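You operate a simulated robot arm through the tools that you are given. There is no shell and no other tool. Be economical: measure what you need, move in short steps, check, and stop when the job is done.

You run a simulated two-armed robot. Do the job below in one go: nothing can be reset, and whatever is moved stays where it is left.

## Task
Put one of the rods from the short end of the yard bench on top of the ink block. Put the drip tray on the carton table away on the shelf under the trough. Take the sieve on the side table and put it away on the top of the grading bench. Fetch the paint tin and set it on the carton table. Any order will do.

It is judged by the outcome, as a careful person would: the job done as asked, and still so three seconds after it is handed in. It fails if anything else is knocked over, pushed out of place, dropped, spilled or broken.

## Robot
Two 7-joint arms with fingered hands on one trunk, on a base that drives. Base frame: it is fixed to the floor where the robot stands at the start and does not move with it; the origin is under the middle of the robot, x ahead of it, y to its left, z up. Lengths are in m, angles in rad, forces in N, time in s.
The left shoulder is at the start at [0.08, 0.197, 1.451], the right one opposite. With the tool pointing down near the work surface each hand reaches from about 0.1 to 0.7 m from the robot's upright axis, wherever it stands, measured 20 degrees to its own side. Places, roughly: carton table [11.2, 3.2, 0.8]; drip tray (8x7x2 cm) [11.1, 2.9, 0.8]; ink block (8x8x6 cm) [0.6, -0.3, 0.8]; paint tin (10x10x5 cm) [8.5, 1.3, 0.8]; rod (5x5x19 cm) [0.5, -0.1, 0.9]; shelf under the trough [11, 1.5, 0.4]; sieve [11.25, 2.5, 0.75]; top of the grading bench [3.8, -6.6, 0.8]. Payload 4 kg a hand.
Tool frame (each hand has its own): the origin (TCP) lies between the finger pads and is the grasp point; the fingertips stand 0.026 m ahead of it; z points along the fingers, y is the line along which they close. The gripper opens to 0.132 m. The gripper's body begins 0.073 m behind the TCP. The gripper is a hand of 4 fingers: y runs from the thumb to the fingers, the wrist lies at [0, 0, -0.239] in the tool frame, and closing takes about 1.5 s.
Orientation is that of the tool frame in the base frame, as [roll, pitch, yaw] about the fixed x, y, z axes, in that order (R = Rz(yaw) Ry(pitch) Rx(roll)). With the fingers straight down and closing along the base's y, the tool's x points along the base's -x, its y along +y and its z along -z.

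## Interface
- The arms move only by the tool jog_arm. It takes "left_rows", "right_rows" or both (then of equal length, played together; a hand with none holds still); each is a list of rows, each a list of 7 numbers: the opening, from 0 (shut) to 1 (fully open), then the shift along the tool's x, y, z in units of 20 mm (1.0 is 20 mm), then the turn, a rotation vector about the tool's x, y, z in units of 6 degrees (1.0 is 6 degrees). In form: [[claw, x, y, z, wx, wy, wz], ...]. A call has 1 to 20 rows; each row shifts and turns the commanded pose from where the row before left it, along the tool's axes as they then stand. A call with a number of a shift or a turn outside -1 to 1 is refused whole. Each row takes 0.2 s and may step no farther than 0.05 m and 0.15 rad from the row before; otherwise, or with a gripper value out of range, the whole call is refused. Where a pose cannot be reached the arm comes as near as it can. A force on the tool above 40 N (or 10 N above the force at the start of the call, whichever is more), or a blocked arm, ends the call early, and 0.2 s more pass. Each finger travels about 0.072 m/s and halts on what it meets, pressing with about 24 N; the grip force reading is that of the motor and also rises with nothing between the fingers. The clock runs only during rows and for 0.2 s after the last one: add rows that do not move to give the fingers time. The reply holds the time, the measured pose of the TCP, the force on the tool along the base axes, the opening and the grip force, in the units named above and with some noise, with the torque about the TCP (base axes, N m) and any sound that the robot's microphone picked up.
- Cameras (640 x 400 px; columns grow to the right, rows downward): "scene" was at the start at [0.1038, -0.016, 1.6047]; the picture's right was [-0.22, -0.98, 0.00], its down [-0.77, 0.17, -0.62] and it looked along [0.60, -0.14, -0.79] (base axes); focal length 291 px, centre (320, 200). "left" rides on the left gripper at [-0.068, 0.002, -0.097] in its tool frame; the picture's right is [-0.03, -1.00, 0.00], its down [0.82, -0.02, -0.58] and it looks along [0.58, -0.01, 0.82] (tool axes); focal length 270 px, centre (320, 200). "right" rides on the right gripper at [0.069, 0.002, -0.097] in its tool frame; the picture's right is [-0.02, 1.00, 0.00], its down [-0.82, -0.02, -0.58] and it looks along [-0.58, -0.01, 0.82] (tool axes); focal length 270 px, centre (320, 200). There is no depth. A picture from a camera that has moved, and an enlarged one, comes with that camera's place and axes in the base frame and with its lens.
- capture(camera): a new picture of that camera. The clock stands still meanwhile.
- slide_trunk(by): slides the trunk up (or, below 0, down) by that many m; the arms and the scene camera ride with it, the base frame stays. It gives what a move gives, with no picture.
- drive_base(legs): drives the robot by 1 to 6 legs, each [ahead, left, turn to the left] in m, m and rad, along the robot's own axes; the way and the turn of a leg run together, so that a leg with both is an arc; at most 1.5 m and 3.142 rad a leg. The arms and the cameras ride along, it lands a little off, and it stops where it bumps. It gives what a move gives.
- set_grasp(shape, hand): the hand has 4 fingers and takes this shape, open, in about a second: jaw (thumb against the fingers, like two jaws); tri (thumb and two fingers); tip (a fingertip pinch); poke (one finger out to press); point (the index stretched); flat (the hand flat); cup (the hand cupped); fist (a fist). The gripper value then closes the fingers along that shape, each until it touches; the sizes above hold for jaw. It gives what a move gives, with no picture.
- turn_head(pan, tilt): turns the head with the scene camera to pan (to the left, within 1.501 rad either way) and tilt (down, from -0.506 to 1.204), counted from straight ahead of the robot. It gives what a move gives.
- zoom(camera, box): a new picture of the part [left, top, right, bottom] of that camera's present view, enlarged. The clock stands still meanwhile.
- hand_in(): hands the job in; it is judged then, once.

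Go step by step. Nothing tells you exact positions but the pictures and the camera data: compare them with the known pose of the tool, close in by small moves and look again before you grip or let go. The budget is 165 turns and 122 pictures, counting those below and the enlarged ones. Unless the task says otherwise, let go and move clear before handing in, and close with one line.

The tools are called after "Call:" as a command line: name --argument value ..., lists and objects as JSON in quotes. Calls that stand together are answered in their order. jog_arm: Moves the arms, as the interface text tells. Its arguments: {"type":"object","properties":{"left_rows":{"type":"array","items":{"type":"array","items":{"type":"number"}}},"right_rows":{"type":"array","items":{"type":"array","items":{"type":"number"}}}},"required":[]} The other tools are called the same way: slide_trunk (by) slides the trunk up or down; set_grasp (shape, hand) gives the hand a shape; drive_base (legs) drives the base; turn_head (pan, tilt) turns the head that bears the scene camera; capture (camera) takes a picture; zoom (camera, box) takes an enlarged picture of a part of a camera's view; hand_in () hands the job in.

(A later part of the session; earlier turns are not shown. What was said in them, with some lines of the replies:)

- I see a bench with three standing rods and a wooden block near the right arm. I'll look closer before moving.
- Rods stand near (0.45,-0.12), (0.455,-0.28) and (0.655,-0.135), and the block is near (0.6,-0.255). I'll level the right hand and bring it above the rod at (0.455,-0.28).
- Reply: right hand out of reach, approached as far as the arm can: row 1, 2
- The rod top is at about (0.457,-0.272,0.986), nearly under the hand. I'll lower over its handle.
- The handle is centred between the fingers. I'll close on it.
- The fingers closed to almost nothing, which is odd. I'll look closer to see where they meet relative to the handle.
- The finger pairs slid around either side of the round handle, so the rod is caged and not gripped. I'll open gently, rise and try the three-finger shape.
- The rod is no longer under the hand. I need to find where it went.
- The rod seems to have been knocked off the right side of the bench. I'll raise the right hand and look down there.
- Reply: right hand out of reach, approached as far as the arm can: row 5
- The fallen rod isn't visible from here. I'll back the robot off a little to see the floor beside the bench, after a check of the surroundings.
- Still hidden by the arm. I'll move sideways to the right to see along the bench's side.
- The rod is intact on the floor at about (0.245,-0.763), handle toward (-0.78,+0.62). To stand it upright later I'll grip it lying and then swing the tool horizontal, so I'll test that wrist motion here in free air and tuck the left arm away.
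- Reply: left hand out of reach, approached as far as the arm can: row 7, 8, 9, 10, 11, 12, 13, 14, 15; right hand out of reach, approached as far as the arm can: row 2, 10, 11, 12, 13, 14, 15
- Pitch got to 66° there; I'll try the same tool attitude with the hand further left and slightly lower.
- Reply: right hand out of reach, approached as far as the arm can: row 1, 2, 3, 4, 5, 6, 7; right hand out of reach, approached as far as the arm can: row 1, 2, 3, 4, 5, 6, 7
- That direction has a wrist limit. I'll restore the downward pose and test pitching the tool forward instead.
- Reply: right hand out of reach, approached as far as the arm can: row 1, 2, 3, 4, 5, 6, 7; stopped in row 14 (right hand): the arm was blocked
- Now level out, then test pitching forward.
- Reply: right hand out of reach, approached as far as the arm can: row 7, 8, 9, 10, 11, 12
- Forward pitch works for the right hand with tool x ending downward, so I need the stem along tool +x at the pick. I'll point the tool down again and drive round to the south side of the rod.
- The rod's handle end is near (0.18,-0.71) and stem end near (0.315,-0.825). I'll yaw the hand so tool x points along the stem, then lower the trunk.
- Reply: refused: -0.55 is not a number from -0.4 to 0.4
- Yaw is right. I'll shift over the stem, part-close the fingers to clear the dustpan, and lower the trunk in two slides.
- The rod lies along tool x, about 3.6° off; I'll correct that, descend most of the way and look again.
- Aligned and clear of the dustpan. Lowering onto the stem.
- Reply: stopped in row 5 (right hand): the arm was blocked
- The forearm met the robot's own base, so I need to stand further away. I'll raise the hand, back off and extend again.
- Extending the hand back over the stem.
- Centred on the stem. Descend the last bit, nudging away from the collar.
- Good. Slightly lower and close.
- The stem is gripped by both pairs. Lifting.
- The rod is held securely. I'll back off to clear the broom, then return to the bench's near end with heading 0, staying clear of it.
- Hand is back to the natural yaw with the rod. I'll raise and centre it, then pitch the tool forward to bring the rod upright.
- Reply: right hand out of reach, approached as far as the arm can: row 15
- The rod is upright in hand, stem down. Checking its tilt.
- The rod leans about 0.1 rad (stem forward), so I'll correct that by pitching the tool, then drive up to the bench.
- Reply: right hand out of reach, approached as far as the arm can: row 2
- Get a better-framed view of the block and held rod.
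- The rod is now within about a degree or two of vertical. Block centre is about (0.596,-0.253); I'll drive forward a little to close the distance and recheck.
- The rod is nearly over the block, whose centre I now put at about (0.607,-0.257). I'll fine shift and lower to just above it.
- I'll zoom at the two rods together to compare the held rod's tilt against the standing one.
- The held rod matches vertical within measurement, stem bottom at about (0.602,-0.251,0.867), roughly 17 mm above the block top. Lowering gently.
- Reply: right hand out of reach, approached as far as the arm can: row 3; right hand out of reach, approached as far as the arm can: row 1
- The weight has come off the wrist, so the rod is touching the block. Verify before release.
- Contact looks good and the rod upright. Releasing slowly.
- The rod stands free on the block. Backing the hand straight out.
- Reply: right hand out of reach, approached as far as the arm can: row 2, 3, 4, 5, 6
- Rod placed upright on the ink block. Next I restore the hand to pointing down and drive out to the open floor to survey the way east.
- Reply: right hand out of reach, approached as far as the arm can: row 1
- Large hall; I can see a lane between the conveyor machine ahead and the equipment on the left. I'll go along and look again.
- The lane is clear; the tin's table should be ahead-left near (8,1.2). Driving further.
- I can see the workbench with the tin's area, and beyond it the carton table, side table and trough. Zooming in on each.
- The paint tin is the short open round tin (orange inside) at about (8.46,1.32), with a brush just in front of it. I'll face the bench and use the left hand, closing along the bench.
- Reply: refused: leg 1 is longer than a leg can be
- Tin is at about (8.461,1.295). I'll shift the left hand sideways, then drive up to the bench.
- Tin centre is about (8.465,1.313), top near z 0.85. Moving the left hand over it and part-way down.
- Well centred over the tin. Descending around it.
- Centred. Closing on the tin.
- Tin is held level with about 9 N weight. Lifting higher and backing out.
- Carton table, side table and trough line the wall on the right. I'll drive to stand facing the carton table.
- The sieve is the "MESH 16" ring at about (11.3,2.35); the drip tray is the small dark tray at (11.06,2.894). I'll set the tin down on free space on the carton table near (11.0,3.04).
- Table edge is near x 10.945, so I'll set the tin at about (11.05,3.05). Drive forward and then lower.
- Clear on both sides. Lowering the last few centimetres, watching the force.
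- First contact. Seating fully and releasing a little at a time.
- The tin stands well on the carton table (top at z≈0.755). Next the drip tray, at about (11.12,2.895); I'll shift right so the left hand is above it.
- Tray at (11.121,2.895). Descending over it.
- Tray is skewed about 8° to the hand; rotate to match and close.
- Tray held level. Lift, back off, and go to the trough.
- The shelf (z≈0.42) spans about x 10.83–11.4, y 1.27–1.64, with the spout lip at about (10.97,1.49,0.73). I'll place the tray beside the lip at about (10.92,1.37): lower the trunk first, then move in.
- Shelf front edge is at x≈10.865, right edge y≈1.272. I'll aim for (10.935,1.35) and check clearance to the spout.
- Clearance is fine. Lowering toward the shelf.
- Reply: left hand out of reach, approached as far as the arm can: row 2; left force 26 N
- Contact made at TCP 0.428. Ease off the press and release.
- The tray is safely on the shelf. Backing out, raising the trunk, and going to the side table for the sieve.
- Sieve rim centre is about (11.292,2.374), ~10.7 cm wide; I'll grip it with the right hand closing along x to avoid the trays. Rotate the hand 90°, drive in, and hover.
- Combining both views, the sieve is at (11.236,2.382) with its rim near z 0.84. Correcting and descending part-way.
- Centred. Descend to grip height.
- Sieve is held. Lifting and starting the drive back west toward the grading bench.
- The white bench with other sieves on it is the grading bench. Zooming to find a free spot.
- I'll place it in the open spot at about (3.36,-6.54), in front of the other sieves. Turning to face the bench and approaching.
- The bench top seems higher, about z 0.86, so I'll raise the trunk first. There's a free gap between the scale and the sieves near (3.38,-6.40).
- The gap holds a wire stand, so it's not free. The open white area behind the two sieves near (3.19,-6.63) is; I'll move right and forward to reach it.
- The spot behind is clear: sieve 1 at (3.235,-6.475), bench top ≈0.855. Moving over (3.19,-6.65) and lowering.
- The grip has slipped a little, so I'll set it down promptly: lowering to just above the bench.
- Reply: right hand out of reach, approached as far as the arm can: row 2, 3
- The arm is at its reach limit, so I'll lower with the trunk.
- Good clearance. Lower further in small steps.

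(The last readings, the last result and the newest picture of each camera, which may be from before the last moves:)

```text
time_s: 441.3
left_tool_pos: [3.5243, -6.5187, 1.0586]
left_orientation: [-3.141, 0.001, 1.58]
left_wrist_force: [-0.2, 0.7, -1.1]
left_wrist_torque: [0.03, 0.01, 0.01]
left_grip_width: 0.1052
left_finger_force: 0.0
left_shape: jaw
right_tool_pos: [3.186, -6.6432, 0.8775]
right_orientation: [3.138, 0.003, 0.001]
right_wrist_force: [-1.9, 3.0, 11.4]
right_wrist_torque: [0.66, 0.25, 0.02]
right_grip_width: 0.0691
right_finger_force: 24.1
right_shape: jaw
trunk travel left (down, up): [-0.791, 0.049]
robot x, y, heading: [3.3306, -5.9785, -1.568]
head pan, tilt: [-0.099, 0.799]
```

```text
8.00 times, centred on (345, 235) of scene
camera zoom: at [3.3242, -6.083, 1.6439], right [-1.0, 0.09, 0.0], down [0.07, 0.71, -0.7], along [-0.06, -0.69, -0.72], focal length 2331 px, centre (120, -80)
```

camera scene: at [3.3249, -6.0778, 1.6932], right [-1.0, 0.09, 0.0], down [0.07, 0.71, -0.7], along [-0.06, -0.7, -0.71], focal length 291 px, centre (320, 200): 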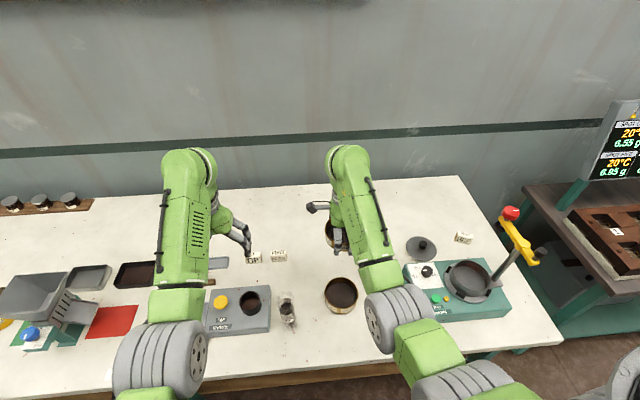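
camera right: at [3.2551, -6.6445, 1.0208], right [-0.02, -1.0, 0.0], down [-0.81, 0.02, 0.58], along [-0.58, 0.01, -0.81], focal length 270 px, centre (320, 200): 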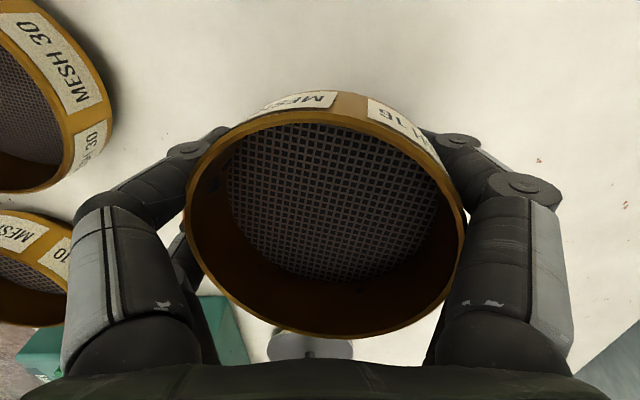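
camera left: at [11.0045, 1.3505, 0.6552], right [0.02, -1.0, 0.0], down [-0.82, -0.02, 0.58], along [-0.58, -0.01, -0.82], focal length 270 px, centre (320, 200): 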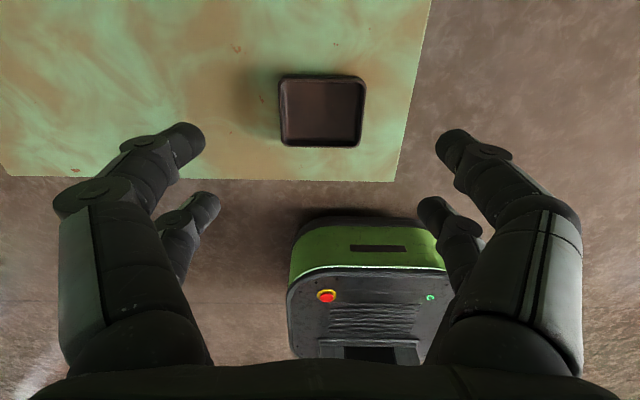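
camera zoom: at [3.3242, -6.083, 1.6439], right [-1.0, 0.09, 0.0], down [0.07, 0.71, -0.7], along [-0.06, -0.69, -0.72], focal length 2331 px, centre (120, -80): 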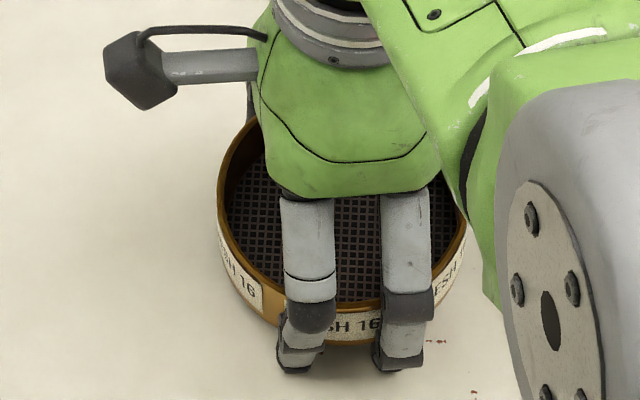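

Contact with the bench. Relieve slightly and open slowly.

Call:
slide_trunk --by 0.003

Call:
jog_arm --right_rows '[[0.5, 0, 0, 0, 0, 0, 0], [0.54, 0, 0, 0, 0, 0, 0], [0.58, 0, 0, 0, 0, 0, 0], [0.62, 0, 0, 0, 0, 0, 0], [0.66, 0, 0, 0, 0, 0, 0], [0.7, 0, 0, 0, 0, 0, 0], [0.75, 0, 0, 0, 0, 0, 0], [0.8, 0, 0, 0, 0, 0, 0], [0.86, 0, 0, 0, 0, 0, 0], [0.9, 0, 0, 0, 0, 0, 0], [0.9, 0, 0, 0, 0, 0, 0]]'

Call:
capture --camera "right"

```text
time_s: 441.8
left_tool_pos: [3.5247, -6.5198, 1.0621]
left_orientation: [3.14, 0.001, 1.578]
left_wrist_force: [0.4, -0.4, -0.1]
left_wrist_torque: [0.01, 0.0, 0.0]
left_grip_width: 0.1053
left_finger_force: 0.1
left_shape: jaw
right_tool_pos: [3.1864, -6.6422, 0.8771]
right_orientation: [-3.14, 0.004, 0.004]
right_wrist_force: [-0.3, 0.2, -0.7]
right_wrist_torque: [0.06, -0.02, 0.0]
right_grip_width: 0.0692
right_finger_force: 24.1
right_shape: jaw
trunk travel left (down, up): [-0.794, 0.046]
robot x, y, heading: [3.3314, -5.9752, -1.565]
head pan, tilt: [-0.099, 0.799]
```

```text
time_s: 444.2
left_tool_pos: [3.5241, -6.5198, 1.0624]
left_orientation: [-3.141, 0.002, 1.58]
left_wrist_force: [-0.7, 0.0, 0.8]
left_wrist_torque: [0.01, -0.02, 0.0]
left_grip_width: 0.1053
left_finger_force: 0.1
left_shape: jaw
right_tool_pos: [3.1856, -6.6417, 0.8777]
right_orientation: [-3.14, 0.003, 0.003]
right_wrist_force: [-0.3, 0.7, 0.1]
right_wrist_torque: [0.01, 0.0, -0.01]
right_grip_width: 0.1188
right_finger_force: 0.1
right_shape: jaw
trunk travel left (down, up): [-0.794, 0.046]
robot x, y, heading: [3.329, -5.9731, -1.564]
head pan, tilt: [-0.099, 0.799]
```

```text
4 pictures are left
camera right: at [3.2551, -6.6442, 0.9752], right [-0.02, -1.0, 0.0], down [-0.81, 0.02, 0.58], along [-0.58, 0.01, -0.81], focal length 270 px, centre (320, 200)
```

right: 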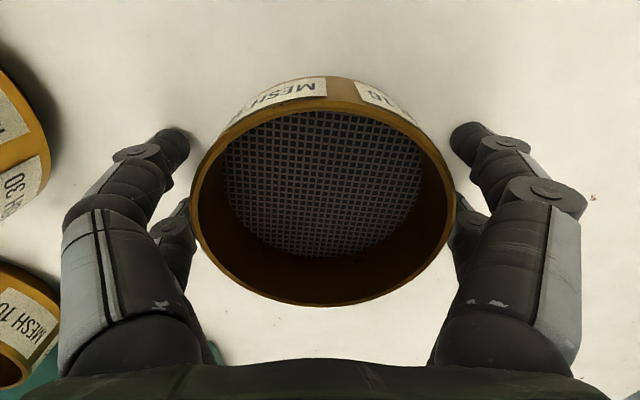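

The sieve sits flat on the bench with the fingers clear. Rising straight up with the trunk, then the arm, then backing away.

Call:
slide_trunk --by 0.045

Call:
jog_arm --right_rows '[[0.9, 0, -0.2, -1, 0, 0, 0], [0.9, 0, -0.2, -1, 0, 0, 0], [0.9, 0, -0.2, -1, 0, 0, 0], [0.9, 0, -0.2, -1, 0, 0, 0], [0.9, 0, -0.2, -1, 0, 0, 0], [0.9, 0, -0.2, -1, 0, 0, 0], [0.9, 0, 0, 0, 0, 0, 0]]'

Call:
drive_base --legs '[[-0.6, 0, 0]]'

Call:
capture --camera "scene"

```text
time_s: 445.1
left_tool_pos: [3.5238, -6.521, 1.1062]
left_orientation: [3.14, 0.0, 1.578]
left_wrist_force: [-0.2, -0.2, -0.5]
left_wrist_torque: [-0.01, 0.01, 0.01]
left_grip_width: 0.1056
left_finger_force: 0.0
left_shape: jaw
right_tool_pos: [3.186, -6.6422, 0.923]
right_orientation: [3.141, 0.005, 0.004]
right_wrist_force: [-0.4, 1.0, 0.5]
right_wrist_torque: [-0.03, 0.0, 0.0]
right_grip_width: 0.1187
right_finger_force: 0.2
right_shape: jaw
trunk travel left (down, up): [-0.839, 0.001]
robot x, y, heading: [3.3315, -5.9757, -1.565]
head pan, tilt: [-0.099, 0.799]
```

```text
time_s: 446.7
left_tool_pos: [3.5238, -6.5199, 1.1066]
left_orientation: [-3.141, -0.001, 1.58]
left_wrist_force: [-0.8, -0.1, -0.6]
left_wrist_torque: [-0.02, -0.03, -0.03]
left_grip_width: 0.1055
left_finger_force: 0.2
left_shape: jaw
right_tool_pos: [3.1884, -6.619, 1.0432]
right_orientation: [-3.14, 0.004, 0.004]
right_wrist_force: [-0.5, 0.2, -0.9]
right_wrist_torque: [-0.02, 0.0, 0.01]
right_grip_width: 0.1183
right_finger_force: 0.1
right_shape: jaw
trunk travel left (down, up): [-0.839, 0.001]
robot x, y, heading: [3.33, -5.9756, -1.562]
head pan, tilt: [-0.099, 0.799]
```

```text
time_s: 450.1
left_tool_pos: [3.5227, -5.9271, 1.1051]
left_orientation: [3.141, -0.002, 1.592]
left_wrist_force: [0.5, -0.5, 0.2]
left_wrist_torque: [0.01, 0.01, 0.02]
left_grip_width: 0.1055
left_finger_force: 0.1
left_shape: jaw
right_tool_pos: [3.187, -6.0314, 1.0425]
right_orientation: [-3.139, 0.004, 0.014]
right_wrist_force: [0.7, 0.1, 0.0]
right_wrist_torque: [0.04, 0.05, 0.0]
right_grip_width: 0.1185
right_finger_force: 0.1
right_shape: jaw
trunk travel left (down, up): [-0.839, 0.001]
robot x, y, heading: [3.3237, -5.3835, -1.552]
head pan, tilt: [-0.099, 0.799]
```

```text
3 pictures are left
camera scene: at [3.3178, -5.4961, 1.6914], right [-1.0, 0.08, 0.0], down [0.06, 0.72, -0.7], along [-0.06, -0.69, -0.72], focal length 291 px, centre (320, 200)
```

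scene: 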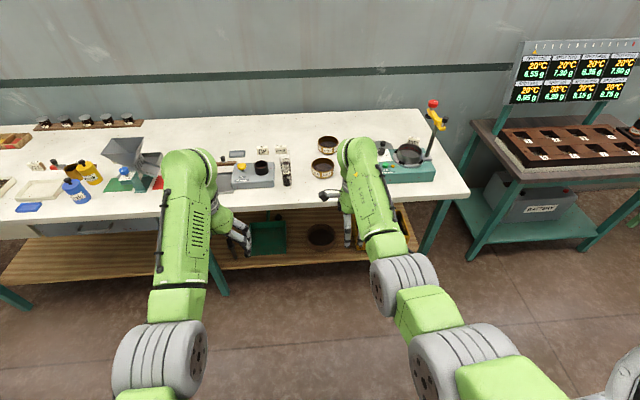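

The sieve is on the grading bench and nothing near it moved. All four items are in place and both hands are empty and clear, so I'm handing in.

Call:
hand_in

```text
The job is handed in.
```

I handed the job in with all four items placed, but one rod fell to the floor along the way: my first grip knocked it off the yard bench. I picked it up, saw no damage, and stood that same rod upright on the ink block. The paint tin is on the carton table, the drip tray is at the front of the shelf under the trough, and the sieve is on top of the grading bench; I saw nothing else knocked over or moved.
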